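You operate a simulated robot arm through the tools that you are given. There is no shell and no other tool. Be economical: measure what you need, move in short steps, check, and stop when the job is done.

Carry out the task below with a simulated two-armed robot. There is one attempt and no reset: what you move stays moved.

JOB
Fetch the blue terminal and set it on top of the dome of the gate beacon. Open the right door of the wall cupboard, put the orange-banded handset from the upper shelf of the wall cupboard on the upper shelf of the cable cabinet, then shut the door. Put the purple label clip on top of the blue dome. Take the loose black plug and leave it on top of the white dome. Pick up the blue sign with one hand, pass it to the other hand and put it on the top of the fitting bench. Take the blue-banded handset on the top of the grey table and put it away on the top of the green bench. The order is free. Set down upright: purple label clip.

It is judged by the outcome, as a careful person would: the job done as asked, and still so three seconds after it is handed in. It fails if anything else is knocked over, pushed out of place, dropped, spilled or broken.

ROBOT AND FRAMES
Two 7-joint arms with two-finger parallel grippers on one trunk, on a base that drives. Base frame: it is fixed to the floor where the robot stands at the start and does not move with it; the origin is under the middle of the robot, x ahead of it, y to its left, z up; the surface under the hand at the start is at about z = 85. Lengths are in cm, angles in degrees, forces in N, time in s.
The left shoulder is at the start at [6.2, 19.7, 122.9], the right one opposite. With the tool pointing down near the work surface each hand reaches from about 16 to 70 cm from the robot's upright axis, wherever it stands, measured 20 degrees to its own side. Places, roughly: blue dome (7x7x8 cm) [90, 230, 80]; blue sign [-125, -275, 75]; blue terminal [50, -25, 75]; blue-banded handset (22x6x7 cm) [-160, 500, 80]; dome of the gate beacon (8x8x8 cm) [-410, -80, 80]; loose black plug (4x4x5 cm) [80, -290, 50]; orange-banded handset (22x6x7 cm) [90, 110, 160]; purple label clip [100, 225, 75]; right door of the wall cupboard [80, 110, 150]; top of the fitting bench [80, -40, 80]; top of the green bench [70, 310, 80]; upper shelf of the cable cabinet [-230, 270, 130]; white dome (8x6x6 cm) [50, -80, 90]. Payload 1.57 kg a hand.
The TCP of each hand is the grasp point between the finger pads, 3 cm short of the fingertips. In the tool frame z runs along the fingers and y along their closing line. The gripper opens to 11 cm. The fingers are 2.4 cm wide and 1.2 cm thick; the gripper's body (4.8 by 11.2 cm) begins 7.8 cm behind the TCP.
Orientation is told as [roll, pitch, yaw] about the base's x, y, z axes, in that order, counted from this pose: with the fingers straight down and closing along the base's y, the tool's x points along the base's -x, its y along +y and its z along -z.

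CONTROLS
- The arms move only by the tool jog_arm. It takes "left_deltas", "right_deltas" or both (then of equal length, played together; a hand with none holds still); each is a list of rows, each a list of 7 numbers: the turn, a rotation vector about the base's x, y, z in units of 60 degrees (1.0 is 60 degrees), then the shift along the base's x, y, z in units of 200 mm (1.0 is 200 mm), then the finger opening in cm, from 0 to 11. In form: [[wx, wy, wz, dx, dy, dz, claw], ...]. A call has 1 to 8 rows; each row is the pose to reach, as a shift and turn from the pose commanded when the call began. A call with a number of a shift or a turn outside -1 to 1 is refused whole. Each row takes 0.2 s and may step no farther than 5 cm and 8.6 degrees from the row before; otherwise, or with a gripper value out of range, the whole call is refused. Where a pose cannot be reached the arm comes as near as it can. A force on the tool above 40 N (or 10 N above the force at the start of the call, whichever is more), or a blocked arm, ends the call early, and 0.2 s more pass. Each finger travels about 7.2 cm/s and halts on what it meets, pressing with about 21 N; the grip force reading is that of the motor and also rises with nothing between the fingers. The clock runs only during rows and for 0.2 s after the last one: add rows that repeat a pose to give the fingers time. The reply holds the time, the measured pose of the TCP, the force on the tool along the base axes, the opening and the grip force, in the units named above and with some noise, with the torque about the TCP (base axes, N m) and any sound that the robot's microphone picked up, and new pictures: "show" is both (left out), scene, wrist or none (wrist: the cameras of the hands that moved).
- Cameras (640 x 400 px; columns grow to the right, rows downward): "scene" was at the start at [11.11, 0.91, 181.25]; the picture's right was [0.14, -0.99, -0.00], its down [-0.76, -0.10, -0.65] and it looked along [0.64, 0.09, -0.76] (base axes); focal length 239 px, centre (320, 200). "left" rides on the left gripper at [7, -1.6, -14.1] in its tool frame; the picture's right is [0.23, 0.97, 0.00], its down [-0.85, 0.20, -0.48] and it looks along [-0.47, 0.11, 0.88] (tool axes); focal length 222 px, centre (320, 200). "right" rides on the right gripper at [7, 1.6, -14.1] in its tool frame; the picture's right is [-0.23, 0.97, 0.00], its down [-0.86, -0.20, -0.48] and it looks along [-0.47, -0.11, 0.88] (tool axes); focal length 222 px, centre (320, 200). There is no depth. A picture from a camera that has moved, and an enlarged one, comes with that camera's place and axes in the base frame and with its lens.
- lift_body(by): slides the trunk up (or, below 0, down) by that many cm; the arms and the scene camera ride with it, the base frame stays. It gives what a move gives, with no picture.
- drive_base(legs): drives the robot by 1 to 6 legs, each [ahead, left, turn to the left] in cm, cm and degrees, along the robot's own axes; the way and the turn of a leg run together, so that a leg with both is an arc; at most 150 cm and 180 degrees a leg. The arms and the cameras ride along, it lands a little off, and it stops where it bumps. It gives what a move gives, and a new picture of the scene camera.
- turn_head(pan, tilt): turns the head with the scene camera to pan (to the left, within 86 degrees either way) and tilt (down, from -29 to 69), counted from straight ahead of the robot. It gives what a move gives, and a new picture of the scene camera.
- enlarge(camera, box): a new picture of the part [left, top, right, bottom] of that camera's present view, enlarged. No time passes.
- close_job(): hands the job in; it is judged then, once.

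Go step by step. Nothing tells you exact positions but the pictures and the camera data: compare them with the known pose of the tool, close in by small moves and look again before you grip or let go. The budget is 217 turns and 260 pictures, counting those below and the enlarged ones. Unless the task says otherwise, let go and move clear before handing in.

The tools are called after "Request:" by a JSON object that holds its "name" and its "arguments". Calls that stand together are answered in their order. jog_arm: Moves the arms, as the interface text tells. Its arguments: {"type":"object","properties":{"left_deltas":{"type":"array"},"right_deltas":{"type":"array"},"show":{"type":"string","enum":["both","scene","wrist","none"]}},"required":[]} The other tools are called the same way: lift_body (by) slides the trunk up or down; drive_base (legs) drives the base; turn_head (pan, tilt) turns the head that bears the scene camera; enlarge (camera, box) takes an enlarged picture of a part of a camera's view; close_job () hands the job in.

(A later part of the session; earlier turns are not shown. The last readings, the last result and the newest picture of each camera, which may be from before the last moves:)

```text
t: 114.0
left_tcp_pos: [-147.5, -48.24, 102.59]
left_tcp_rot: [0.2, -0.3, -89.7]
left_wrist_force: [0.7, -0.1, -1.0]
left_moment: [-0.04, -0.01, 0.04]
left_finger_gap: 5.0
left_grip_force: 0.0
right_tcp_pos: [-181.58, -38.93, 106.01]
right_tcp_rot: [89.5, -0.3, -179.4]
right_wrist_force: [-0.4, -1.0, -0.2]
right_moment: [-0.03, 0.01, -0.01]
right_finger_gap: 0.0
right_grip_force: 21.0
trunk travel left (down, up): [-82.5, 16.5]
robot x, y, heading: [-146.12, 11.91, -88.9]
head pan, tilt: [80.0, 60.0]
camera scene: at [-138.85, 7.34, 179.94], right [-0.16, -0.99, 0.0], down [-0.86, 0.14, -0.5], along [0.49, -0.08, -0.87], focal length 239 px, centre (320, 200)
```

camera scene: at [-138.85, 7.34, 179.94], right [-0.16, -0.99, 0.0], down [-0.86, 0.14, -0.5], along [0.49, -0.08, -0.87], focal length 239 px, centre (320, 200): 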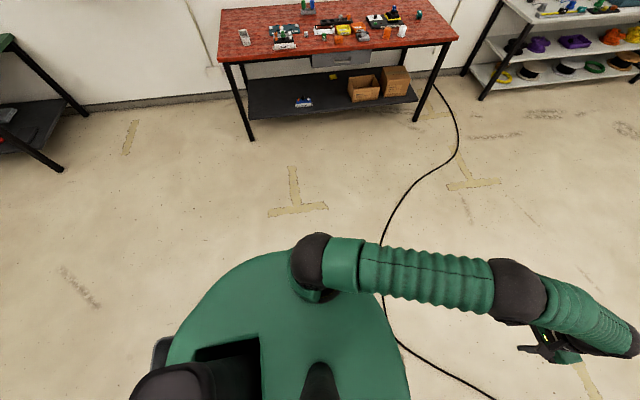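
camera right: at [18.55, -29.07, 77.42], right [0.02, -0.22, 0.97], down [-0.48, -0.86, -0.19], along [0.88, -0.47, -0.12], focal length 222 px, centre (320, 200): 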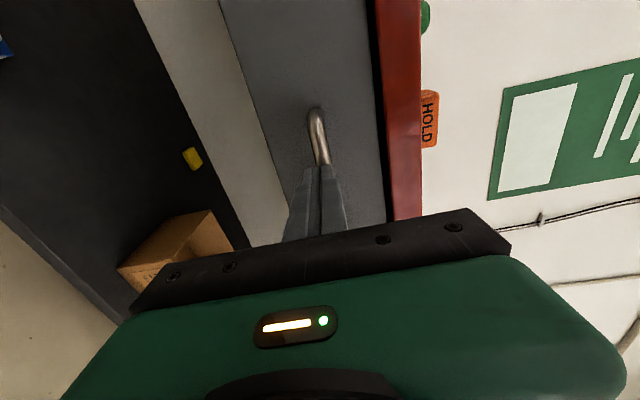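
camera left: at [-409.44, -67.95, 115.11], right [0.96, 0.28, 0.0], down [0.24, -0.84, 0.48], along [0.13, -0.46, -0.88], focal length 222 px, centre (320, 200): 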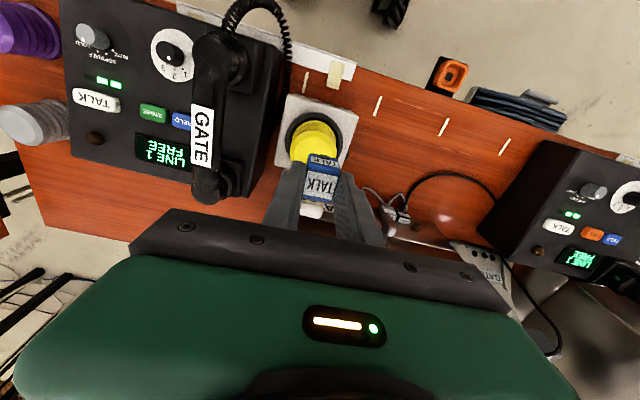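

Request:
{"name": "drive_base", "arguments": {"legs": [[60, 0, 0], [0, 0, 100]]}}

Request:
{"name": "turn_head", "arguments": {"pan": 75, "tilt": 45}}

```text
t: 121.6
left_tcp_pos: [-85.1, -39.22, 102.68]
left_tcp_rot: [0.2, -0.4, 10.2]
left_wrist_force: [0.1, -0.4, 0.3]
left_moment: [-0.01, 0.01, 0.01]
left_finger_gap: 5.01
left_grip_force: 0.0
right_tcp_pos: [-88.43, -74.68, 106.02]
right_tcp_rot: [89.5, -0.3, -79.3]
right_wrist_force: [-0.7, -0.3, -0.6]
right_moment: [-0.01, 0.0, 0.02]
right_finger_gap: 0.01
right_grip_force: 21.2
trunk travel left (down, up): [-82.5, 16.5]
robot x, y, heading: [-144.68, -47.78, 10.8]
head pan, tilt: [80.0, 60.0]
camera scene: at [-141.33, -41.18, 179.96], right [1.0, 0.01, 0.0], down [0.01, -0.87, -0.5], along [-0.01, 0.5, -0.87], focal length 239 px, centre (320, 200)
```

scene: 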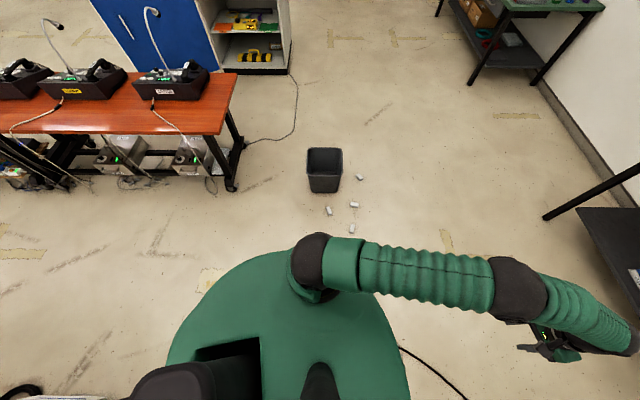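

```text
t: 122.3
left_tcp_pos: [-85.28, -39.08, 102.74]
left_tcp_rot: [0.3, -0.5, 10.2]
left_wrist_force: [-0.4, -0.8, -0.4]
left_moment: [-0.01, 0.0, 0.01]
left_finger_gap: 4.99
left_grip_force: 0.1
right_tcp_pos: [-88.71, -74.52, 106.13]
right_tcp_rot: [89.6, -0.3, -79.2]
right_wrist_force: [0.0, -0.1, 0.9]
right_moment: [-0.01, 0.0, 0.02]
right_finger_gap: 0.0
right_grip_force: 20.9
trunk travel left (down, up): [-82.5, 16.5]
robot x, y, heading: [-144.81, -47.81, 11.0]
head pan, tilt: [75.0, 45.0]
camera scene: at [-140.61, -39.71, 181.9], right [1.0, -0.07, 0.0], down [-0.05, -0.7, -0.71], along [0.05, 0.71, -0.71], focal length 239 px, centre (320, 200)
```

scene: 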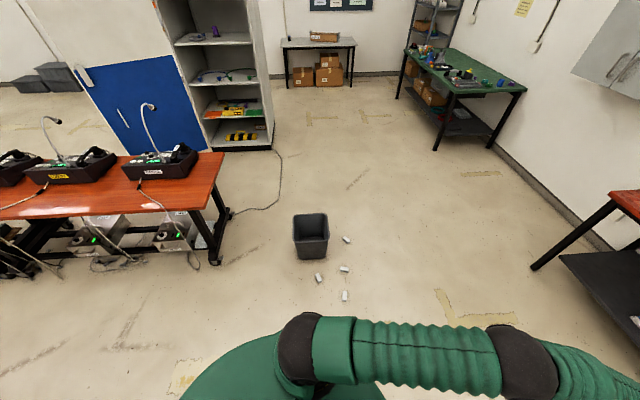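

Only litter by a waste bin there, and it hasn't moved. Continuing to the sign stand.

Request:
{"name": "drive_base", "arguments": {"legs": [[0, 0, -101], [0, 22, 0], [120, 0, 0], [42, 0, 0]]}}

Request:
{"name": "turn_head", "arguments": {"pan": 0, "tilt": 50}}

```text
t: 136.2
left_tcp_pos: [-136.9, -268.89, 102.87]
left_tcp_rot: [0.3, -0.5, -93.8]
left_wrist_force: [-0.2, -0.3, 0.5]
left_moment: [-0.01, 0.0, 0.01]
left_finger_gap: 5.02
left_grip_force: 0.2
right_tcp_pos: [-170.45, -257.18, 106.16]
right_tcp_rot: [89.7, -0.3, 176.5]
right_wrist_force: [0.5, 0.3, -0.2]
right_moment: [-0.02, 0.01, 0.03]
right_finger_gap: 0.0
right_grip_force: 21.3
trunk travel left (down, up): [-82.5, 16.5]
robot x, y, heading: [-131.2, -209.06, -93.4]
head pan, tilt: [75.0, 45.0]
camera scene: at [-123.67, -215.04, 181.92], right [-0.31, -0.95, 0.0], down [-0.67, 0.22, -0.71], along [0.67, -0.22, -0.71], focal length 239 px, centre (320, 200)
```

scene: 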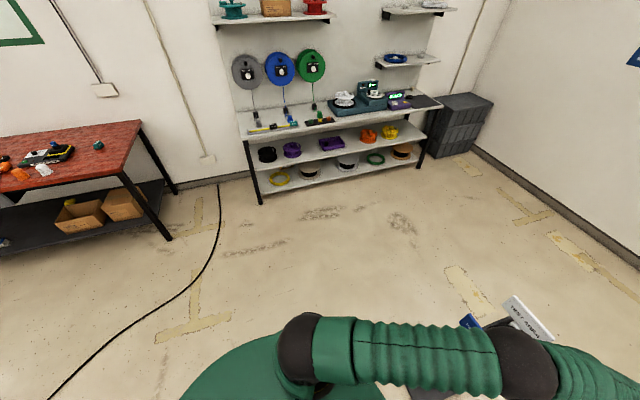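

```text
t: 137.7
left_tcp_pos: [-136.9, -269.15, 102.86]
left_tcp_rot: [0.2, -0.4, -94.0]
left_wrist_force: [1.1, -0.6, -0.5]
left_moment: [0.01, -0.01, 0.02]
left_finger_gap: 5.0
left_grip_force: 0.1
right_tcp_pos: [-170.26, -257.15, 106.24]
right_tcp_rot: [89.6, -0.4, 176.5]
right_wrist_force: [-0.1, -0.3, 0.2]
right_moment: [-0.03, -0.04, 0.03]
right_finger_gap: 0.01
right_grip_force: 21.7
trunk travel left (down, up): [-82.5, 16.5]
robot x, y, heading: [-131.24, -208.98, -93.2]
head pan, tilt: [0.0, 50.0]
camera scene: at [-131.86, -220.58, 181.18], right [-1.0, 0.06, 0.0], down [0.04, 0.77, -0.64], along [-0.03, -0.64, -0.77], focal length 239 px, centre (320, 200)
```

scene: 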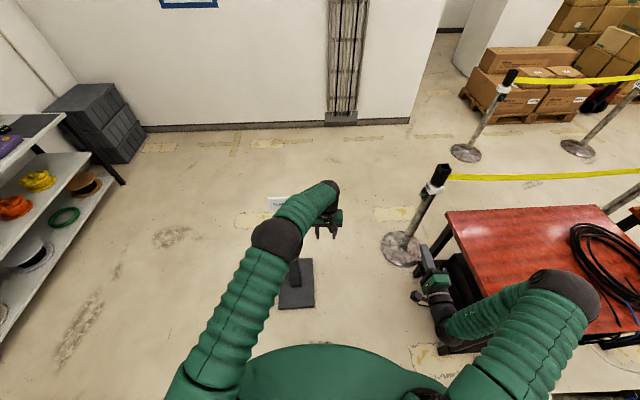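

The left arm hides the sign. I'll move the arm aside to see.

Request:
{"name": "jog_arm", "arguments": {"left_deltas": [[0, 0, 0, 0.2, 0, 0.1, 5], [0, 0, 0, 0.4, 0.05, 0.2, 5], [0, 0, 0, 0.6, 0.1, 0.3, 5], [0, 0, 0, 0.8, 0.2, 0.35, 5], [0, 0, 0, 1, 0.3, 0.35, 5], [0, 0, 0, 1, 0.5, 0.35, 5]], "show": "both"}}

```text
t: 139.1
left_tcp_pos: [-116.94, -258.77, 109.87]
left_tcp_rot: [0.2, -0.7, -94.0]
left_wrist_force: [0.0, 0.5, 0.1]
left_moment: [-0.01, -0.02, 0.03]
left_finger_gap: 5.02
left_grip_force: 0.0
right_tcp_pos: [-170.24, -257.03, 106.42]
right_tcp_rot: [89.7, -0.3, 176.5]
right_wrist_force: [-0.4, 0.1, -0.6]
right_moment: [0.0, 0.0, 0.02]
right_finger_gap: 0.03
right_grip_force: 20.7
trunk travel left (down, up): [-82.5, 16.5]
robot x, y, heading: [-131.13, -209.15, -93.2]
head pan, tilt: [0.0, 50.0]
camera scene: at [-131.62, -220.2, 181.2], right [-1.0, 0.06, 0.0], down [0.04, 0.77, -0.64], along [-0.04, -0.64, -0.77], focal length 239 px, centre (320, 200)
camera left: at [-117.96, -251.6, 123.89], right [0.99, 0.16, 0.0], down [0.14, -0.86, 0.49], along [0.08, -0.48, -0.87], focal length 222 px, centre (320, 200)
```

scene: 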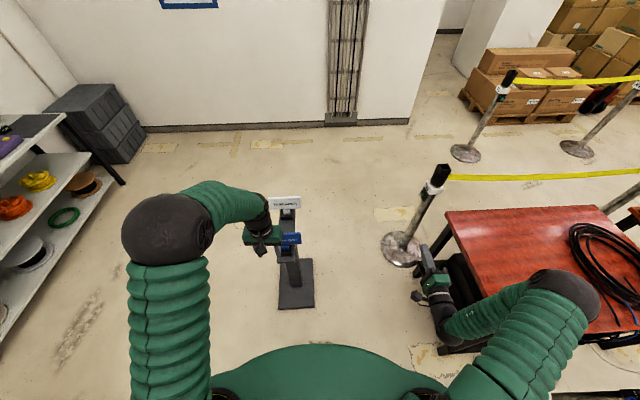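
left: 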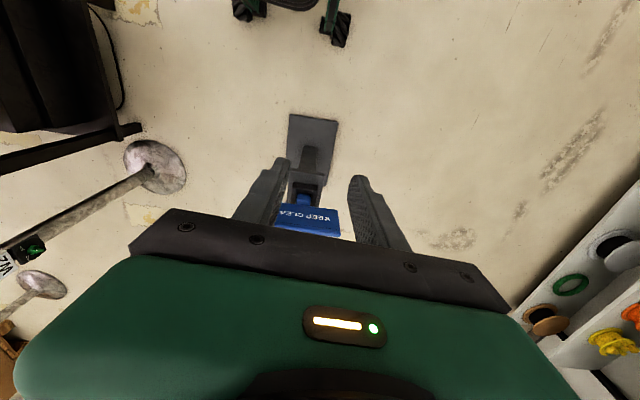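

Request:
{"name": "enlarge", "arguments": {"camera": "left", "box": [240, 100, 400, 250]}}

Request:
{"name": "enlarge", "arguments": {"camera": "scene", "box": [230, 170, 350, 320]}}

```text
2.67 times, centred on (320, 175) of left
camera zoom: at [-117.96, -251.6, 123.89], right [0.99, 0.16, 0.0], down [0.14, -0.86, 0.49], along [0.08, -0.48, -0.87], focal length 592 px, centre (320, 267)
```

zoom: 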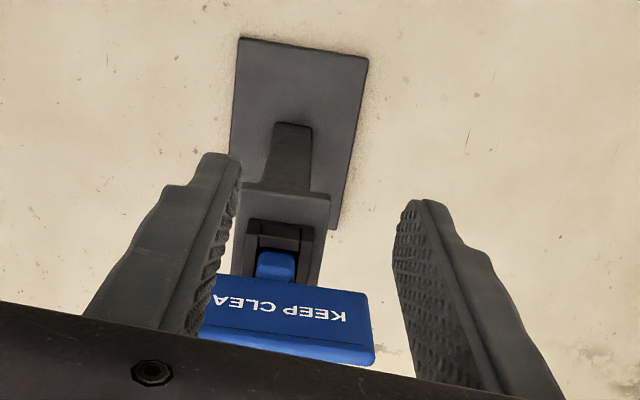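

```text
2.67 times, centred on (290, 245) of scene
camera zoom: at [-131.62, -220.2, 181.2], right [-1.0, 0.06, 0.0], down [0.04, 0.77, -0.64], along [-0.04, -0.64, -0.77], focal length 637 px, centre (400, 80)
```

zoom: 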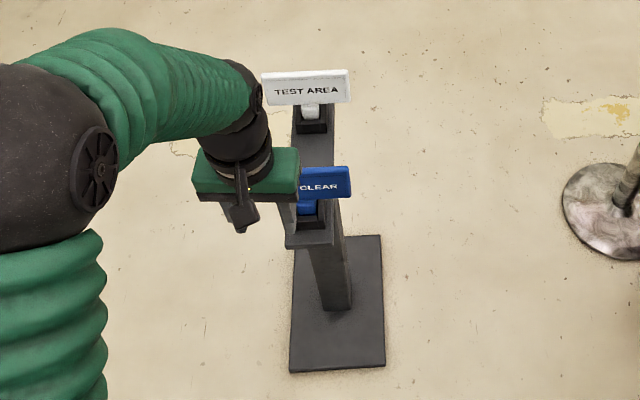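

The blue KEEP CLEAR plate is about 15 cm wide, its top is at z≈89, and it stands in a socket near (-118,-278). I'll turn the left hand 90° so its fingers close across the plate's thickness.

Request:
{"name": "jog_arm", "arguments": {"left_deltas": [[0, 0, -0.125, 0, 0, 0.05, 5], [0, 0, -0.25, 0, 0, 0.1, 5], [0, 0, -0.375, 0, 0, 0.1, 5], [0, 0, -0.5, 0, 0, 0.1, 5], [0, 0, -0.625, 0, 0, 0.1, 5], [0, 0, -0.75, 0, 0, 0.1, 5], [0, 0, -0.875, 0, 0, 0.1, 5], [0, 0, -1, 0, 0, 0.1, 5]], "show": "none"}}

Request:
{"name": "jog_arm", "arguments": {"left_deltas": [[0, 0, -0.125, 0, -0.1, 0, 5], [0, 0, -0.25, 0, -0.3, 0, 5], [0, 0, -0.375, 0, -0.5, 0, 5], [0, 0, -0.44, -0.05, -0.7, 0, 5], [0, 0, -0.44, -0.08, -0.9, 0, 5]], "show": "both"}}

```text
t: 140.8
left_tcp_pos: [-116.74, -259.03, 111.83]
left_tcp_rot: [0.2, -0.4, -154.0]
left_wrist_force: [0.7, -0.8, 0.2]
left_moment: [-0.03, -0.01, -0.01]
left_finger_gap: 5.03
left_grip_force: 0.1
right_tcp_pos: [-170.23, -257.12, 106.19]
right_tcp_rot: [89.5, -0.5, 176.5]
right_wrist_force: [0.1, -0.2, 0.6]
right_moment: [0.01, 0.03, 0.04]
right_finger_gap: 0.0
right_grip_force: 21.3
trunk travel left (down, up): [-82.5, 16.5]
robot x, y, heading: [-131.11, -209.22, -93.2]
head pan, tilt: [0.0, 50.0]
```

```text
t: 142.1
left_tcp_pos: [-118.67, -277.0, 111.84]
left_tcp_rot: [-0.2, -0.3, 179.6]
left_wrist_force: [0.6, 0.1, 0.1]
left_moment: [0.0, -0.02, 0.02]
left_finger_gap: 5.0
left_grip_force: 0.2
right_tcp_pos: [-170.31, -257.21, 106.08]
right_tcp_rot: [89.5, -0.2, 176.5]
right_wrist_force: [1.1, -0.2, -0.2]
right_moment: [-0.02, 0.02, 0.02]
right_finger_gap: 0.0
right_grip_force: 20.9
trunk travel left (down, up): [-82.5, 16.5]
robot x, y, heading: [-131.08, -209.21, -93.5]
head pan, tilt: [0.0, 50.0]
camera scene: at [-131.85, -220.92, 181.16], right [-1.0, 0.06, 0.0], down [0.05, 0.77, -0.64], along [-0.04, -0.64, -0.77], focal length 239 px, centre (320, 200)
camera left: at [-111.43, -275.48, 125.86], right [0.22, -0.98, 0.0], down [-0.85, -0.19, 0.48], along [-0.47, -0.1, -0.87], focal length 222 px, centre (320, 200)
```

scene: 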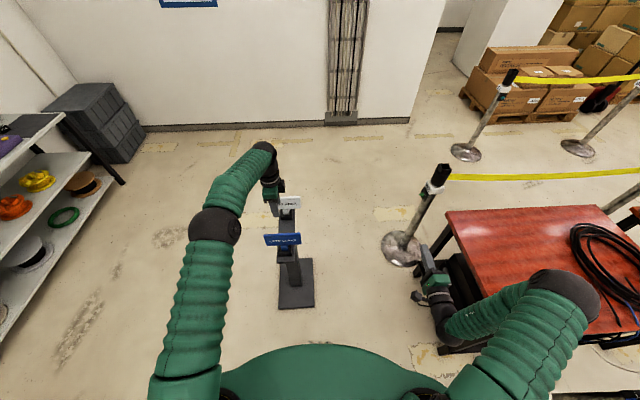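
left: 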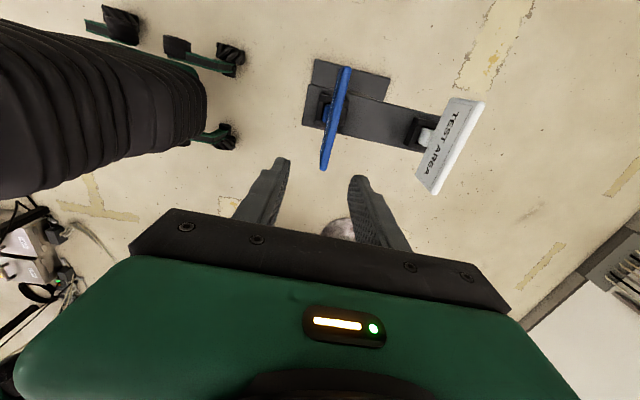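

The plate's position is confirmed: y≈-278.8, x from -125 to -110. Descending over it.

Request:
{"name": "jog_arm", "arguments": {"left_deltas": [[0, 0, 0, 0.03, -0.09, -0.2, 5], [0, 0, 0, 0.05, -0.09, -0.4, 5], [0, 0, 0, 0.05, -0.09, -0.6, 5], [0, 0, 0, 0.05, -0.09, -0.8, 5], [0, 0, 0, 0.05, -0.09, -0.95, 5]], "show": "both"}}

```text
t: 143.2
left_tcp_pos: [-116.82, -277.08, 92.92]
left_tcp_rot: [0.1, -0.5, 179.7]
left_wrist_force: [-0.8, -0.1, -0.2]
left_moment: [0.0, -0.04, -0.03]
left_finger_gap: 4.98
left_grip_force: 0.1
left hand out of reach, approached as far as the arm can: row 4, 5
right_tcp_pos: [-170.2, -257.23, 106.2]
right_tcp_rot: [89.6, -0.4, 176.4]
right_wrist_force: [-0.1, 0.0, -0.8]
right_moment: [-0.02, -0.01, 0.0]
right_finger_gap: 0.0
right_grip_force: 21.8
trunk travel left (down, up): [-82.5, 16.5]
robot x, y, heading: [-131.05, -209.06, -93.3]
head pan, tilt: [0.0, 50.0]
camera scene: at [-131.68, -220.73, 181.17], right [-1.0, 0.06, 0.0], down [0.04, 0.77, -0.64], along [-0.04, -0.64, -0.77], focal length 239 px, centre (320, 200)
camera left: at [-109.68, -275.49, 106.99], right [0.22, -0.98, 0.0], down [-0.85, -0.19, 0.49], along [-0.47, -0.11, -0.87], focal length 222 px, centre (320, 200)
```

scene: 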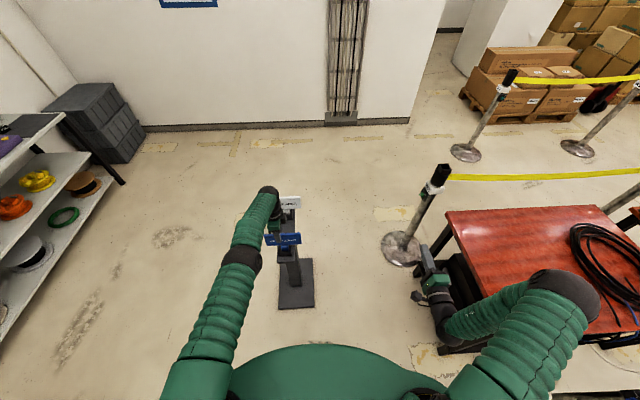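
left: 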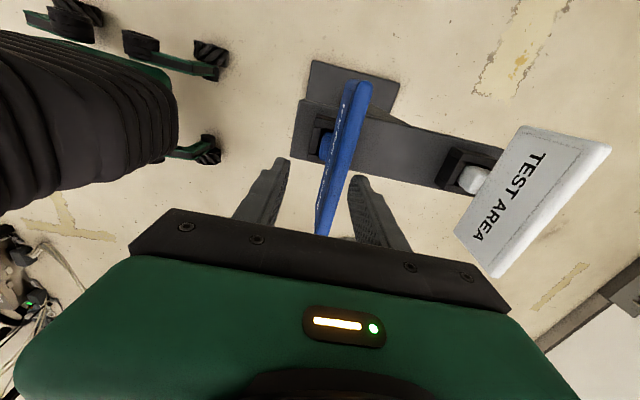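

Request:
{"name": "jog_arm", "arguments": {"left_deltas": [[0, 0, 0, 0, 0, 0.1, 5], [0, 0, 0, 0, 0, 0.2, 5]], "show": "none"}}

Request:
{"name": "drive_base", "arguments": {"legs": [[10, 0, 0]]}}

Request:
{"name": "jog_arm", "arguments": {"left_deltas": [[0, 0, 0, 0, 0.2, 0, 5], [0, 0, 0, 0, 0.41, 0, 5]], "show": "wrist"}}

```text
t: 143.8
left_tcp_pos: [-117.04, -276.94, 97.04]
left_tcp_rot: [0.1, -0.5, 179.7]
left_wrist_force: [0.2, -0.6, 0.5]
left_moment: [0.01, 0.01, 0.02]
left_finger_gap: 5.0
left_grip_force: 0.0
right_tcp_pos: [-170.21, -257.08, 106.09]
right_tcp_rot: [89.7, -0.4, 176.6]
right_wrist_force: [0.1, 0.1, -0.6]
right_moment: [0.01, -0.01, 0.03]
right_finger_gap: 0.0
right_grip_force: 21.7
trunk travel left (down, up): [-82.5, 16.5]
robot x, y, heading: [-130.9, -209.4, -93.2]
head pan, tilt: [0.0, 50.0]
```

```text
t: 145.0
left_tcp_pos: [-117.56, -286.23, 97.31]
left_tcp_rot: [0.4, -0.5, 179.7]
left_wrist_force: [-0.1, 0.6, 0.3]
left_moment: [-0.04, 0.03, 0.0]
left_finger_gap: 5.01
left_grip_force: 0.0
right_tcp_pos: [-170.74, -266.39, 106.51]
right_tcp_rot: [89.9, -0.4, 176.5]
right_wrist_force: [0.1, -0.5, -0.5]
right_moment: [0.0, 0.01, 0.01]
right_finger_gap: 0.0
right_grip_force: 20.9
trunk travel left (down, up): [-82.5, 16.5]
robot x, y, heading: [-131.37, -218.99, -93.2]
head pan, tilt: [0.0, 50.0]
camera scene: at [-132.19, -229.32, 181.25], right [-1.0, 0.06, 0.0], down [0.04, 0.76, -0.64], along [-0.04, -0.64, -0.76], focal length 239 px, centre (320, 200)
```

scene: 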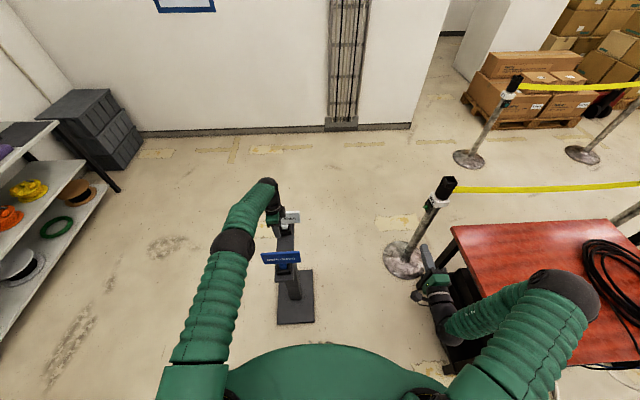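

```text
t: 145.6
left_tcp_pos: [-117.46, -278.13, 97.59]
left_tcp_rot: [0.5, -0.5, 179.7]
left_wrist_force: [-0.2, 0.8, -0.6]
left_moment: [-0.02, -0.02, -0.02]
left_finger_gap: 5.03
left_grip_force: 0.0
right_tcp_pos: [-170.83, -266.35, 106.57]
right_tcp_rot: [89.9, -0.5, 176.5]
right_wrist_force: [-1.1, -0.7, 0.4]
right_moment: [-0.01, -0.01, -0.02]
right_finger_gap: 0.0
right_grip_force: 21.3
trunk travel left (down, up): [-82.5, 16.5]
robot x, y, heading: [-131.54, -218.86, -93.2]
head pan, tilt: [0.0, 50.0]
camera left: at [-110.23, -276.42, 111.61], right [0.22, -0.97, 0.01], down [-0.85, -0.19, 0.49], along [-0.47, -0.11, -0.87], focal length 222 px, centre (320, 200)
```

left: 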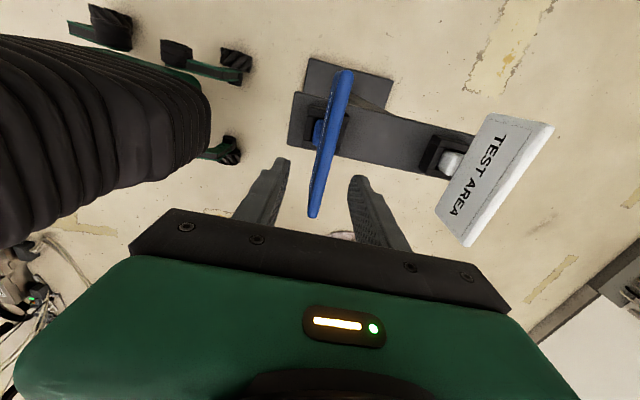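

Request:
{"name": "jog_arm", "arguments": {"left_deltas": [[0, 0, 0, 0, -0.03, -0.2, 5], [0, 0, 0, 0, -0.03, -0.4, 5], [0, 0, 0, 0, -0.03, -0.52, 5]], "show": "wrist"}}

```text
t: 146.4
left_tcp_pos: [-117.53, -278.87, 86.77]
left_tcp_rot: [0.1, -0.5, 179.7]
left_wrist_force: [-0.3, 0.0, 0.1]
left_moment: [0.01, 0.0, -0.02]
left_finger_gap: 5.0
left_grip_force: 0.0
right_tcp_pos: [-170.77, -266.91, 106.27]
right_tcp_rot: [89.7, -0.4, 176.5]
right_wrist_force: [-0.7, -0.3, 0.4]
right_moment: [-0.01, -0.01, -0.01]
right_finger_gap: 0.02
right_grip_force: 21.6
trunk travel left (down, up): [-82.5, 16.5]
robot x, y, heading: [-131.01, -219.17, -93.1]
head pan, tilt: [0.0, 50.0]
camera left: at [-110.29, -277.32, 100.95], right [0.22, -0.97, 0.0], down [-0.85, -0.19, 0.49], along [-0.47, -0.11, -0.87], focal length 222 px, centre (320, 200)
```

left: 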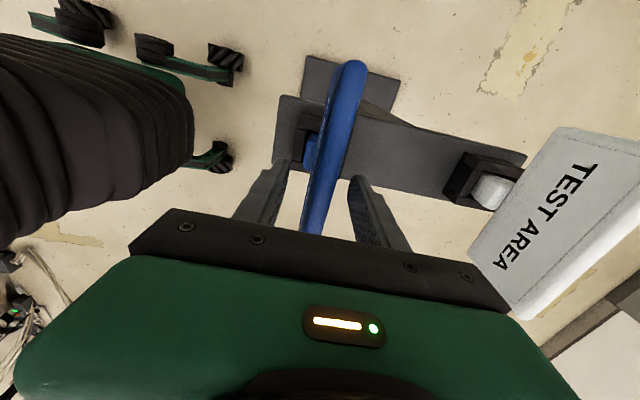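

Request:
{"name": "jog_arm", "arguments": {"left_deltas": [[0, 0, 0, 0, 0, 0, 3], [0, 0, 0, 0, 0, 0, 1], [0, 0, 0, 0, 0, 0, 0], [0, 0, 0, 0, 0, 0, 0], [0, 0, 0, 0, 0, 0, 0]], "show": "wrist"}}

```text
t: 147.6
left_tcp_pos: [-117.49, -279.0, 86.89]
left_tcp_rot: [0.2, -0.6, 179.7]
left_wrist_force: [0.0, -0.6, 2.4]
left_moment: [0.03, 0.0, -0.01]
left_finger_gap: 1.36
left_grip_force: 21.0
right_tcp_pos: [-170.89, -266.68, 106.34]
right_tcp_rot: [89.6, -0.3, 176.5]
right_wrist_force: [0.4, 0.2, 0.3]
right_moment: [-0.02, 0.01, 0.02]
right_finger_gap: 0.0
right_grip_force: 21.0
trunk travel left (down, up): [-82.5, 16.5]
robot x, y, heading: [-131.31, -219.01, -93.3]
head pan, tilt: [0.0, 50.0]
camera left: at [-110.32, -277.27, 101.0], right [0.22, -0.97, 0.0], down [-0.85, -0.19, 0.49], along [-0.47, -0.11, -0.87], focal length 222 px, centre (320, 200)
```

left: 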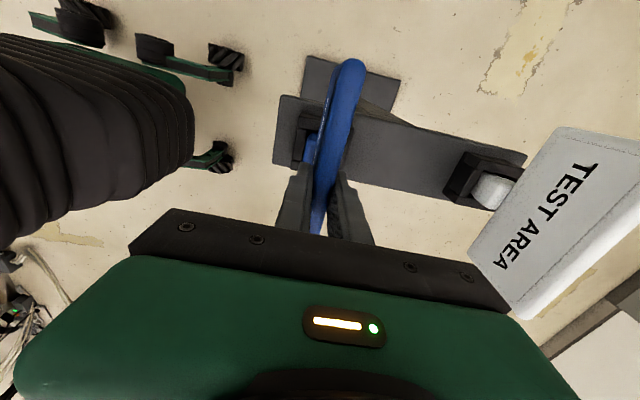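

Gripped at 1.36 cm. Lifting straight out of the socket.

Request:
{"name": "jog_arm", "arguments": {"left_deltas": [[0, 0, 0, 0, 0, 0.08, 0], [0, 0, 0, 0, 0, 0.2, 0], [0, 0, 0, 0, 0, 0.35, 0], [0, 0, 0, 0, 0, 0.5, 0], [0, 0, 0, 0, 0, 0.65, 0], [0, 0, 0, 0, 0, 0.8, 0], [0, 0, 0, 0, 0, 1.0, 0]], "show": "scene"}}

Request:
{"name": "enlarge", "arguments": {"camera": "scene", "box": [200, 150, 360, 330]}}

```text
t: 149.2
left_tcp_pos: [-117.68, -278.75, 107.03]
left_tcp_rot: [0.2, -0.5, 179.6]
left_wrist_force: [0.0, -0.5, -1.2]
left_moment: [0.02, -0.04, -0.01]
left_finger_gap: 1.36
left_grip_force: 20.9
right_tcp_pos: [-170.85, -266.58, 106.32]
right_tcp_rot: [89.7, -0.4, 176.5]
right_wrist_force: [-0.5, -0.8, 0.2]
right_moment: [0.02, 0.02, 0.02]
right_finger_gap: 0.0
right_grip_force: 21.4
trunk travel left (down, up): [-82.5, 16.5]
robot x, y, heading: [-131.23, -219.06, -93.1]
head pan, tilt: [0.0, 50.0]
camera scene: at [-132.24, -230.11, 181.19], right [-1.0, 0.06, 0.0], down [0.04, 0.77, -0.64], along [-0.04, -0.64, -0.77], focal length 239 px, centre (320, 200)
```

scene: 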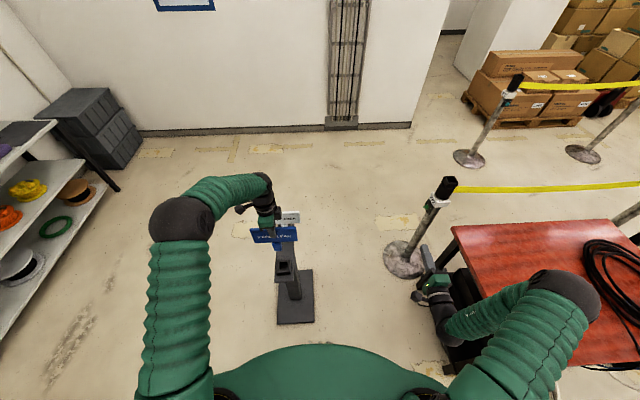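

```text
2.22 times, centred on (280, 240) of scene
camera zoom: at [-132.24, -230.11, 181.19], right [-1.0, 0.06, 0.0], down [0.04, 0.77, -0.64], along [-0.04, -0.64, -0.77], focal length 531 px, centre (409, 111)
```

zoom: 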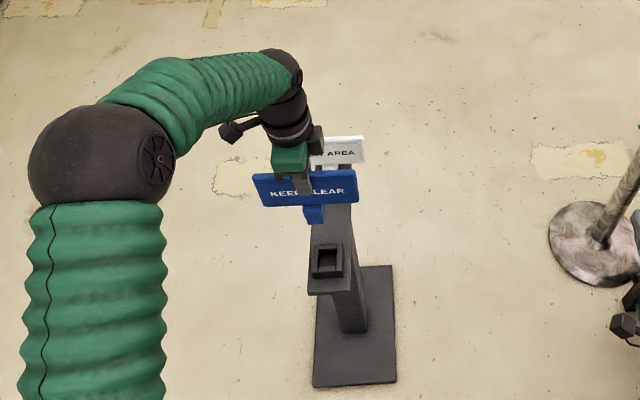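

The sign is free. I'll bring it to the robot's centre with the left hand while rolling the right hand so its fingers close sideways, to take the sign by its stem.

Request:
{"name": "jog_arm", "arguments": {"left_deltas": [[0, 0, 0, -0.12, 0.06, 0.02, 0], [0, 0, 0, -0.24, 0.12, 0.04, 0], [0, 0, 0, -0.36, 0.18, 0.06, 0], [0, 0, 0, -0.48, 0.24, 0.06, 0], [0, 0, 0, -0.6, 0.3, 0.06, 0], [0, 0, 0, -0.72, 0.36, 0.06, 0], [0, 0, 0, -0.84, 0.4, 0.06, 0], [0, 0, 0, -0.9, 0.4, 0.06, 0]], "right_deltas": [[0.007, 0.125, 0, -0.02, 0.12, 0, 3], [0.014, 0.25, 0, -0.02, 0.24, 0, 5], [0.02, 0.375, 0, -0.02, 0.36, 0, 7], [0.027, 0.5, 0, -0.02, 0.48, 0, 7], [0.034, 0.625, 0, -0.02, 0.6, 0, 7], [0.041, 0.75, 0, -0.02, 0.72, 0, 7], [0.048, 0.875, 0, -0.02, 0.84, 0, 7], [0.054, 0.997, 0, -0.02, 0.9, 0, 7]], "show": "scene"}}

Request:
{"name": "jog_arm", "arguments": {"right_deltas": [[0.007, 0.125, 0, 0, 0, 0, 7], [0.014, 0.25, 0, 0.0, 0, 0, 7], [0.02, 0.375, 0, 0.0, 0, 0, 7], [0.027, 0.5, 0, 0, 0, 0, 7]], "show": "both"}}

```text
t: 151.0
left_tcp_pos: [-135.7, -270.87, 108.04]
left_tcp_rot: [0.1, -0.5, 179.7]
left_wrist_force: [0.2, 0.1, -1.1]
left_moment: [-0.02, -0.02, -0.02]
left_finger_gap: 1.38
left_grip_force: 21.2
right_tcp_pos: [-173.03, -249.51, 106.13]
right_tcp_rot: [90.0, -60.2, 176.6]
right_wrist_force: [0.3, -0.5, 0.7]
right_moment: [0.01, 0.0, -0.03]
right_finger_gap: 7.0
right_grip_force: 0.0
right hand out of reach, approached as far as the arm can: row 8
trunk travel left (down, up): [-82.5, 16.5]
robot x, y, heading: [-131.46, -218.57, -93.3]
head pan, tilt: [0.0, 50.0]
camera scene: at [-132.55, -230.21, 181.18], right [-1.0, 0.06, 0.0], down [0.05, 0.77, -0.64], along [-0.03, -0.64, -0.77], focal length 239 px, centre (320, 200)
```

scene: 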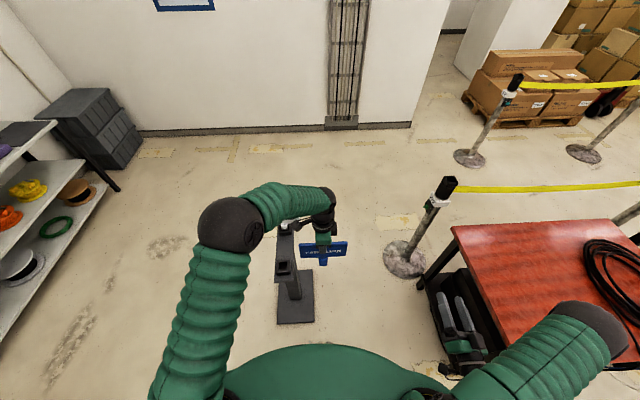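

```text
t: 152.0
left_tcp_pos: [-135.63, -270.73, 108.11]
left_tcp_rot: [0.1, -0.7, 179.7]
left_wrist_force: [0.1, -0.2, -1.7]
left_moment: [0.01, 0.02, 0.02]
left_finger_gap: 1.37
left_grip_force: 20.8
right_tcp_pos: [-181.74, -257.49, 108.74]
right_tcp_rot: [11.4, -89.7, -104.7]
right_wrist_force: [1.2, -0.9, -0.6]
right_moment: [0.0, 0.02, -0.01]
right_finger_gap: 7.02
right_grip_force: 0.1
right hand out of reach, approached as far as the arm can: row 1, 2, 3, 4
trunk travel left (down, up): [-82.5, 16.5]
robot x, y, heading: [-131.65, -219.13, -93.0]
head pan, tilt: [0.0, 50.0]
camera scene: at [-132.32, -230.39, 181.17], right [-1.0, 0.06, 0.0], down [0.04, 0.77, -0.64], along [-0.04, -0.64, -0.77], focal length 239 px, centre (320, 200)
camera right: at [-179.23, -243.42, 101.9], right [0.97, -0.06, 0.23], down [-0.17, 0.48, 0.86], along [-0.16, -0.87, 0.46], focal length 222 px, centre (320, 200)
```

scene: 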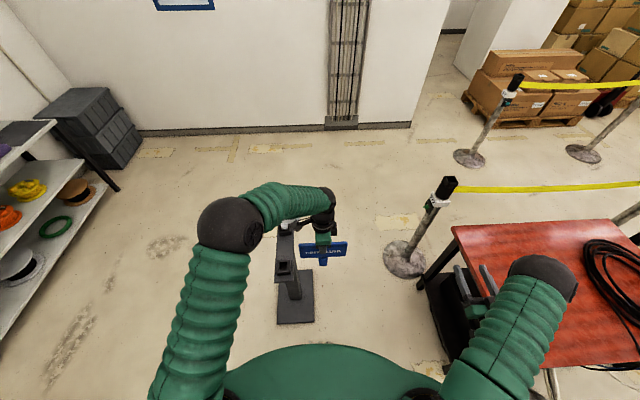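
right: 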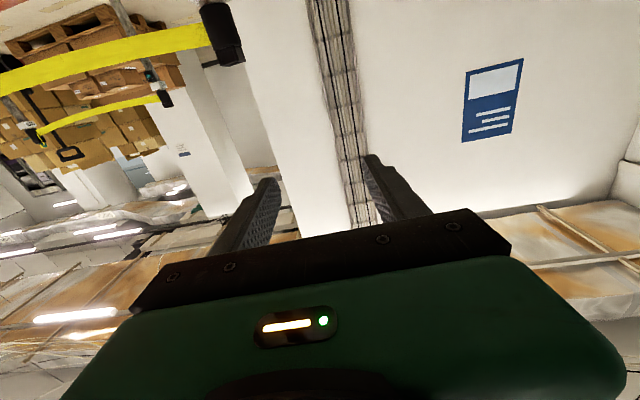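

Request:
{"name": "jog_arm", "arguments": {"right_deltas": [[0, 0, 0, 0.15, 0, -0.1, 7], [0, 0, 0, 0.3, 0, -0.2, 7], [0, 0, 0, 0.45, 0, -0.3, 7], [0, 0, 0, 0.6, 0, -0.4, 7], [0, 0, 0, 0.75, 0, -0.5, 7], [0, 0, 0, 0.9, 0, -0.6, 7], [0, 0, 0, 1, 0, -0.67, 7]], "show": "none"}}

Request:
{"name": "jog_arm", "arguments": {"right_deltas": [[0, 0, 0, 0.15, 0, 0, 7], [0, 0, 0, 0.3, 0, 0, 7], [0, 0, 0, 0.45, 0, 0, 7], [0, 0, 0, 0.6, 0, 0, 7]], "show": "both"}}

```text
t: 153.6
left_tcp_pos: [-135.71, -270.74, 108.2]
left_tcp_rot: [0.2, -0.5, 179.7]
left_wrist_force: [0.1, 0.3, -1.7]
left_moment: [-0.03, -0.02, -0.02]
left_finger_gap: 1.38
left_grip_force: 20.9
right_tcp_pos: [-169.04, -265.92, 95.77]
right_tcp_rot: [-133.3, -89.7, 39.9]
right_wrist_force: [-0.3, 0.3, 0.5]
right_moment: [0.0, -0.01, -0.01]
right_finger_gap: 7.0
right_grip_force: 0.1
right hand out of reach, approached as far as the arm can: row 1, 2, 3, 4, 5, 6, 7
trunk travel left (down, up): [-82.5, 16.5]
robot x, y, heading: [-131.65, -218.99, -93.3]
head pan, tilt: [0.0, 50.0]
```

```text
t: 154.6
left_tcp_pos: [-135.62, -270.75, 108.22]
left_tcp_rot: [0.0, -0.4, 179.8]
left_wrist_force: [0.3, -0.5, -1.2]
left_moment: [-0.03, -0.01, 0.01]
left_finger_gap: 1.36
left_grip_force: 21.0
right_tcp_pos: [-165.24, -266.89, 95.74]
right_tcp_rot: [91.3, -87.8, 178.1]
right_wrist_force: [0.2, 0.1, 0.3]
right_moment: [-0.01, -0.02, -0.02]
right_finger_gap: 6.98
right_grip_force: 0.1
right hand out of reach, approached as far as the arm can: row 1, 2, 3, 4
trunk travel left (down, up): [-82.5, 16.5]
robot x, y, heading: [-131.28, -218.94, -93.4]
head pan, tilt: [0.0, 50.0]
camera scene: at [-132.25, -230.32, 181.18], right [-1.0, 0.06, 0.0], down [0.04, 0.77, -0.64], along [-0.04, -0.64, -0.77], focal length 239 px, centre (320, 200)
camera right: at [-163.18, -252.66, 88.79], right [0.96, -0.01, 0.26], down [-0.23, 0.48, 0.85], along [-0.13, -0.88, 0.46], focal length 222 px, centre (320, 200)
```

scene: 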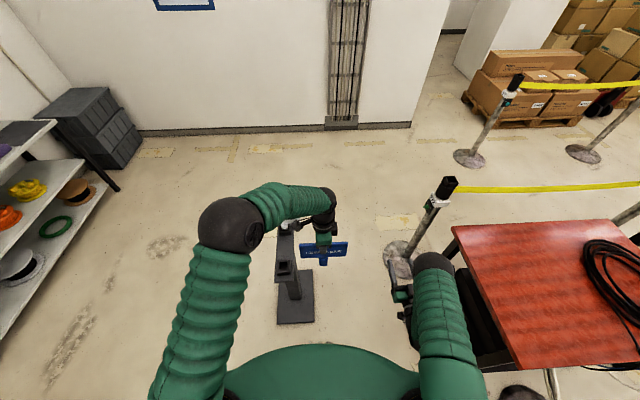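
right: 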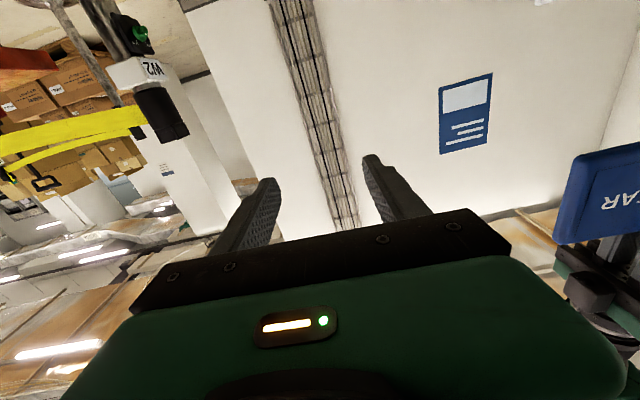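

Horizontal is too cramped for the right arm. I'll tilt it 45° down, which will still reach the stem under the plate.

Request:
{"name": "jog_arm", "arguments": {"right_deltas": [[0.125, 0, 0, 0, 0, 0, 7], [0.25, 0, 0, 0.0, 0, 0, 7], [0.375, 0, 0, 0.0, 0, 0, 7], [0.5, 0, 0, 0, 0, 0, 7], [0.625, 0, 0, 0, 0, 0, 7], [0.75, 0, 0, 0, 0, 0, 7]], "show": "wrist"}}

```text
t: 156.0
left_tcp_pos: [-135.61, -270.83, 108.07]
left_tcp_rot: [0.1, -0.6, 179.7]
left_wrist_force: [0.1, 1.1, -3.0]
left_moment: [-0.01, -0.02, -0.01]
left_finger_gap: 1.38
left_grip_force: 21.1
right_tcp_pos: [-165.12, -266.95, 95.99]
right_tcp_rot: [1.4, -44.9, -93.0]
right_wrist_force: [0.5, -0.9, 0.7]
right_moment: [0.02, 0.02, 0.0]
right_finger_gap: 7.01
right_grip_force: 0.0
trunk travel left (down, up): [-82.5, 16.5]
robot x, y, heading: [-131.31, -219.1, -93.3]
head pan, tilt: [0.0, 50.0]
camera right: at [-163.0, -252.02, 101.09], right [0.96, -0.19, 0.18], down [-0.23, -0.26, 0.94], along [-0.14, -0.95, -0.29], focal length 222 px, centre (320, 200)
```

right: 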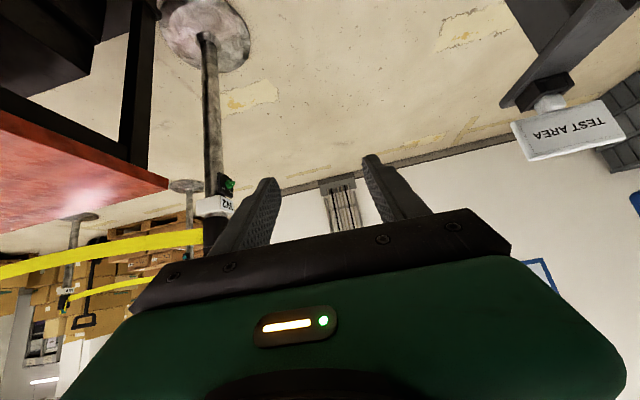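

Request:
{"name": "jog_arm", "arguments": {"right_deltas": [[0, 0, 0, 0.05, 0.15, 0.15, 7], [0, 0, 0, 0.15, 0.22, 0.3, 7], [0, 0, 0, 0.35, 0.22, 0.35, 7], [0, 0, 0, 0.55, 0.22, 0.35, 7], [0, 0, 0, 0.75, 0.22, 0.35, 7], [0, 0, 0, 0.95, 0.22, 0.35, 7]], "show": "none"}}

Request:
{"name": "jog_arm", "arguments": {"right_deltas": [[0, 0, 0, 0.2, 0, 0, 7], [0, 0, 0, 0.4, 0, 0, 7], [0, 0, 0, 0.51, 0, 0, 7]], "show": "both"}}

```text
t: 157.1
left_tcp_pos: [-135.57, -270.5, 108.38]
left_tcp_rot: [0.3, -0.6, 179.7]
left_wrist_force: [-0.7, 0.1, -1.7]
left_moment: [-0.01, -0.03, 0.01]
left_finger_gap: 1.36
left_grip_force: 20.6
right_tcp_pos: [-170.37, -262.85, 110.84]
right_tcp_rot: [30.8, -49.2, -150.1]
right_wrist_force: [-0.9, 0.9, -0.1]
right_moment: [-0.02, 0.02, 0.0]
right_finger_gap: 6.98
right_grip_force: 0.0
right hand out of reach, approached as far as the arm can: row 4
trunk travel left (down, up): [-82.5, 16.5]
robot x, y, heading: [-131.18, -219.16, -93.2]
head pan, tilt: [0.0, 50.0]
stopped in row 5 (right hand): the arm was blocked; the commanded pose is now the measured one
```

```text
t: 157.5
left_tcp_pos: [-135.35, -270.3, 108.38]
left_tcp_rot: [0.4, -0.7, 179.7]
left_wrist_force: [0.2, -0.4, -1.5]
left_moment: [0.01, -0.01, 0.0]
left_finger_gap: 1.41
left_grip_force: 20.7
right_tcp_pos: [-178.25, -261.44, 119.06]
right_tcp_rot: [60.7, -34.8, 165.9]
right_wrist_force: [-0.4, 0.3, -0.3]
right_moment: [0.03, 0.03, -0.02]
right_finger_gap: 7.0
right_grip_force: 0.0
right hand out of reach, approached as far as the arm can: row 1, 2
trunk travel left (down, up): [-82.5, 16.5]
robot x, y, heading: [-131.34, -219.11, -93.3]
head pan, tilt: [0.0, 50.0]
stopped in row 2 (right hand): the arm was blocked; the commanded pose is now the measured one
camera scene: at [-132.12, -230.17, 181.22], right [-1.0, 0.06, 0.0], down [0.04, 0.77, -0.64], along [-0.04, -0.64, -0.77], focal length 239 px, centre (320, 200)
camera right: at [-165.23, -252.86, 121.9], right [0.17, -0.54, 0.83], down [-0.52, 0.66, 0.54], along [-0.84, -0.52, -0.16], focal length 222 px, centre (320, 200)
```

scene: 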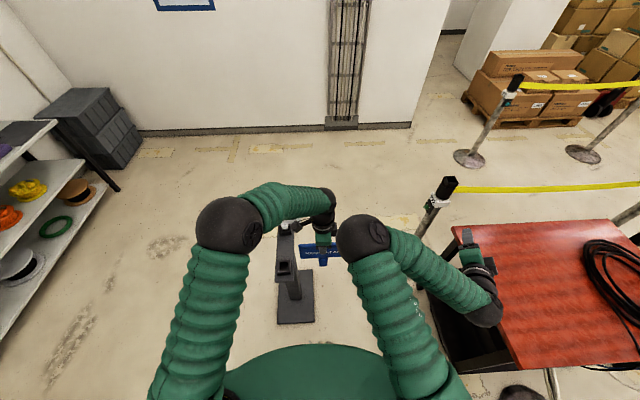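
right: 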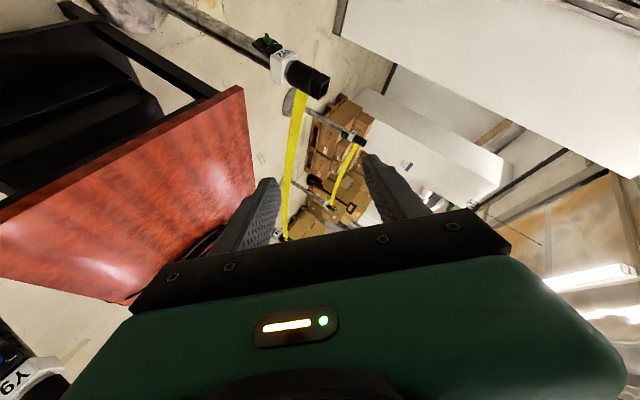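

The right arm got into an awkward configuration. I'll move the left hand with the sign away first, then unwind the right hand to its ordinary tool-down pose.

Request:
{"name": "jog_arm", "arguments": {"left_deltas": [[0, 0, 0, 0.2, -0.05, 0.1, 0], [0, 0, 0, 0.4, -0.1, 0.2, 0], [0, 0, 0, 0.6, -0.1, 0.3, 0], [0, 0, 0, 0.8, -0.1, 0.3, 0], [0, 0, 0, 1.0, -0.1, 0.3, 0]], "show": "none"}}

Request:
{"name": "jog_arm", "arguments": {"right_deltas": [[0.099, 0.0137, 0.099, 0.0, 0, 0.05, 7], [0.198, 0.0274, 0.198, 0.0, 0, 0.1, 7], [0.298, 0.041, 0.297, 0.0, 0, 0.1, 7], [0.397, 0.055, 0.396, 0.0, 0, 0.1, 7], [0.496, 0.069, 0.495, 0.0, 0, 0.1, 7], [0.595, 0.082, 0.594, 0, 0, 0.1, 7], [0.694, 0.096, 0.693, 0, 0, 0.1, 7], [0.793, 0.11, 0.792, 0, 0, 0.1, 7]], "show": "both"}}

```text
t: 158.7
left_tcp_pos: [-114.93, -272.55, 114.1]
left_tcp_rot: [0.4, -0.7, 179.6]
left_wrist_force: [0.3, -0.9, -1.4]
left_moment: [0.02, 0.02, 0.01]
left_finger_gap: 1.37
left_grip_force: 21.2
right_tcp_pos: [-178.08, -261.65, 118.72]
right_tcp_rot: [60.3, -35.5, 166.3]
right_wrist_force: [0.4, 0.4, -0.7]
right_moment: [0.0, 0.02, 0.0]
right_finger_gap: 7.0
right_grip_force: 0.0
trunk travel left (down, up): [-82.5, 16.5]
robot x, y, heading: [-131.55, -218.55, -93.1]
head pan, tilt: [0.0, 50.0]
```

```text
t: 160.5
left_tcp_pos: [-115.13, -272.58, 114.2]
left_tcp_rot: [0.4, -0.5, 179.8]
left_wrist_force: [-0.5, -0.2, -1.3]
left_moment: [-0.03, -0.03, 0.03]
left_finger_gap: 1.4
left_grip_force: 20.8
right_tcp_pos: [-177.98, -261.87, 120.67]
right_tcp_rot: [9.2, -20.6, -117.0]
right_wrist_force: [0.1, 0.4, 0.3]
right_moment: [-0.01, 0.01, -0.03]
right_finger_gap: 7.02
right_grip_force: 0.0
trunk travel left (down, up): [-82.5, 16.5]
robot x, y, heading: [-131.49, -219.04, -93.3]
head pan, tilt: [0.0, 50.0]
camera scene: at [-132.11, -230.28, 181.18], right [-1.0, 0.06, 0.0], down [0.04, 0.77, -0.64], along [-0.04, -0.64, -0.77], focal length 239 px, centre (320, 200)
camera right: at [-173.26, -251.23, 131.57], right [0.78, -0.58, 0.23], down [-0.54, -0.45, 0.71], along [-0.31, -0.68, -0.66], focal length 222 px, centre (320, 200)
```

scene: 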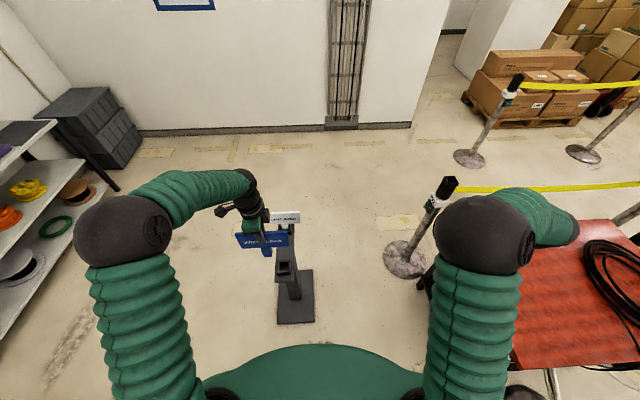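
right: 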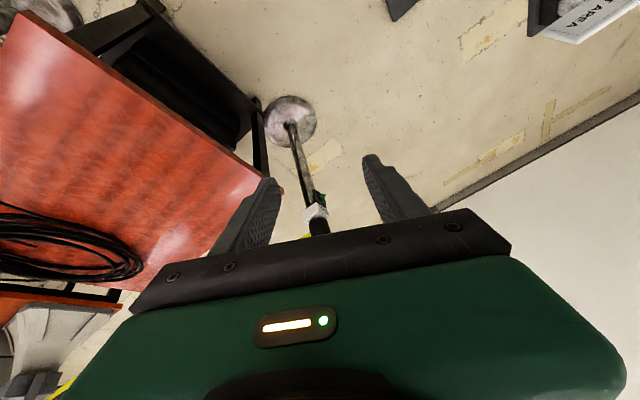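

Request:
{"name": "jog_arm", "arguments": {"right_deltas": [[-0.09, 0.059, 0.077, 0.2, 0, -0.05, 7], [-0.18, 0.118, 0.154, 0.4, 0, -0.1, 7], [-0.27, 0.177, 0.231, 0.6, 0, -0.15, 7], [-0.36, 0.236, 0.308, 0.8, 0, -0.2, 7]], "show": "scene"}}

```text
t: 161.5
left_tcp_pos: [-114.92, -272.77, 114.16]
left_tcp_rot: [0.3, -0.6, 179.7]
left_wrist_force: [0.0, -0.2, -2.4]
left_moment: [0.04, -0.02, -0.02]
left_finger_gap: 1.39
left_grip_force: 20.9
right_tcp_pos: [-162.46, -263.68, 116.83]
right_tcp_rot: [-0.3, -44.9, -93.0]
right_wrist_force: [0.3, 0.0, 0.0]
right_moment: [0.0, 0.01, 0.02]
right_finger_gap: 7.01
right_grip_force: 0.0
right hand out of reach, approached as far as the arm can: row 4
trunk travel left (down, up): [-82.5, 16.5]
robot x, y, heading: [-131.58, -218.78, -93.3]
head pan, tilt: [0.0, 50.0]
camera scene: at [-131.77, -230.5, 181.17], right [-1.0, 0.06, 0.0], down [0.04, 0.77, -0.64], along [-0.04, -0.64, -0.77], focal length 239 px, centre (320, 200)
```

scene: 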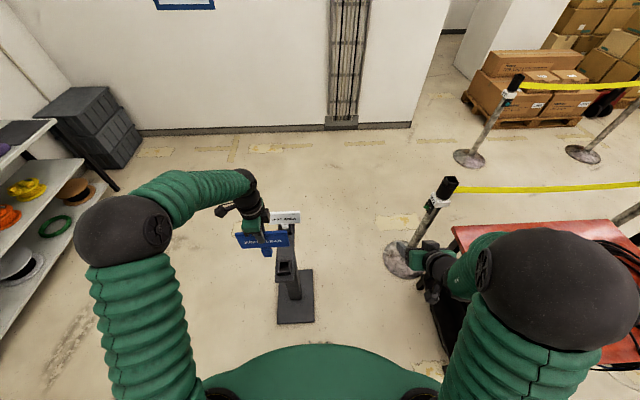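

Request:
{"name": "jog_arm", "arguments": {"right_deltas": [[0, 0, 0, 0.05, -0.15, -0.1, 7], [0, 0, 0, 0.15, -0.3, -0.2, 7], [0, 0, 0, 0.3, -0.4, -0.3, 7], [0, 0, 0, 0.45, -0.45, -0.4, 7], [0, 0, 0, 0.6, -0.5, -0.5, 7]], "show": "scene"}}

```text
t: 162.6
left_tcp_pos: [-115.28, -272.4, 114.14]
left_tcp_rot: [0.4, -0.6, 179.8]
left_wrist_force: [-1.0, -0.6, -2.2]
left_moment: [0.01, -0.04, -0.03]
left_finger_gap: 1.36
left_grip_force: 20.9
right_tcp_pos: [-163.15, -271.73, 109.09]
right_tcp_rot: [2.7, -46.4, -108.3]
right_wrist_force: [-1.2, 0.7, -1.0]
right_moment: [-0.02, 0.01, 0.02]
right_finger_gap: 7.0
right_grip_force: 0.0
trunk travel left (down, up): [-82.5, 16.5]
robot x, y, heading: [-131.59, -218.57, -93.5]
head pan, tilt: [0.0, 50.0]
stopped in row 5 (right hand): the arm was blocked; the commanded pose is now the measured one
camera scene: at [-132.13, -230.45, 180.99], right [-1.0, 0.06, 0.0], down [0.04, 0.77, -0.64], along [-0.04, -0.64, -0.77], focal length 239 px, centre (320, 200)
```

scene: 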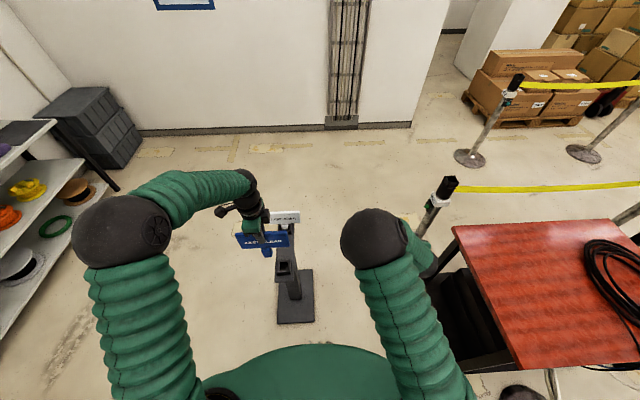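

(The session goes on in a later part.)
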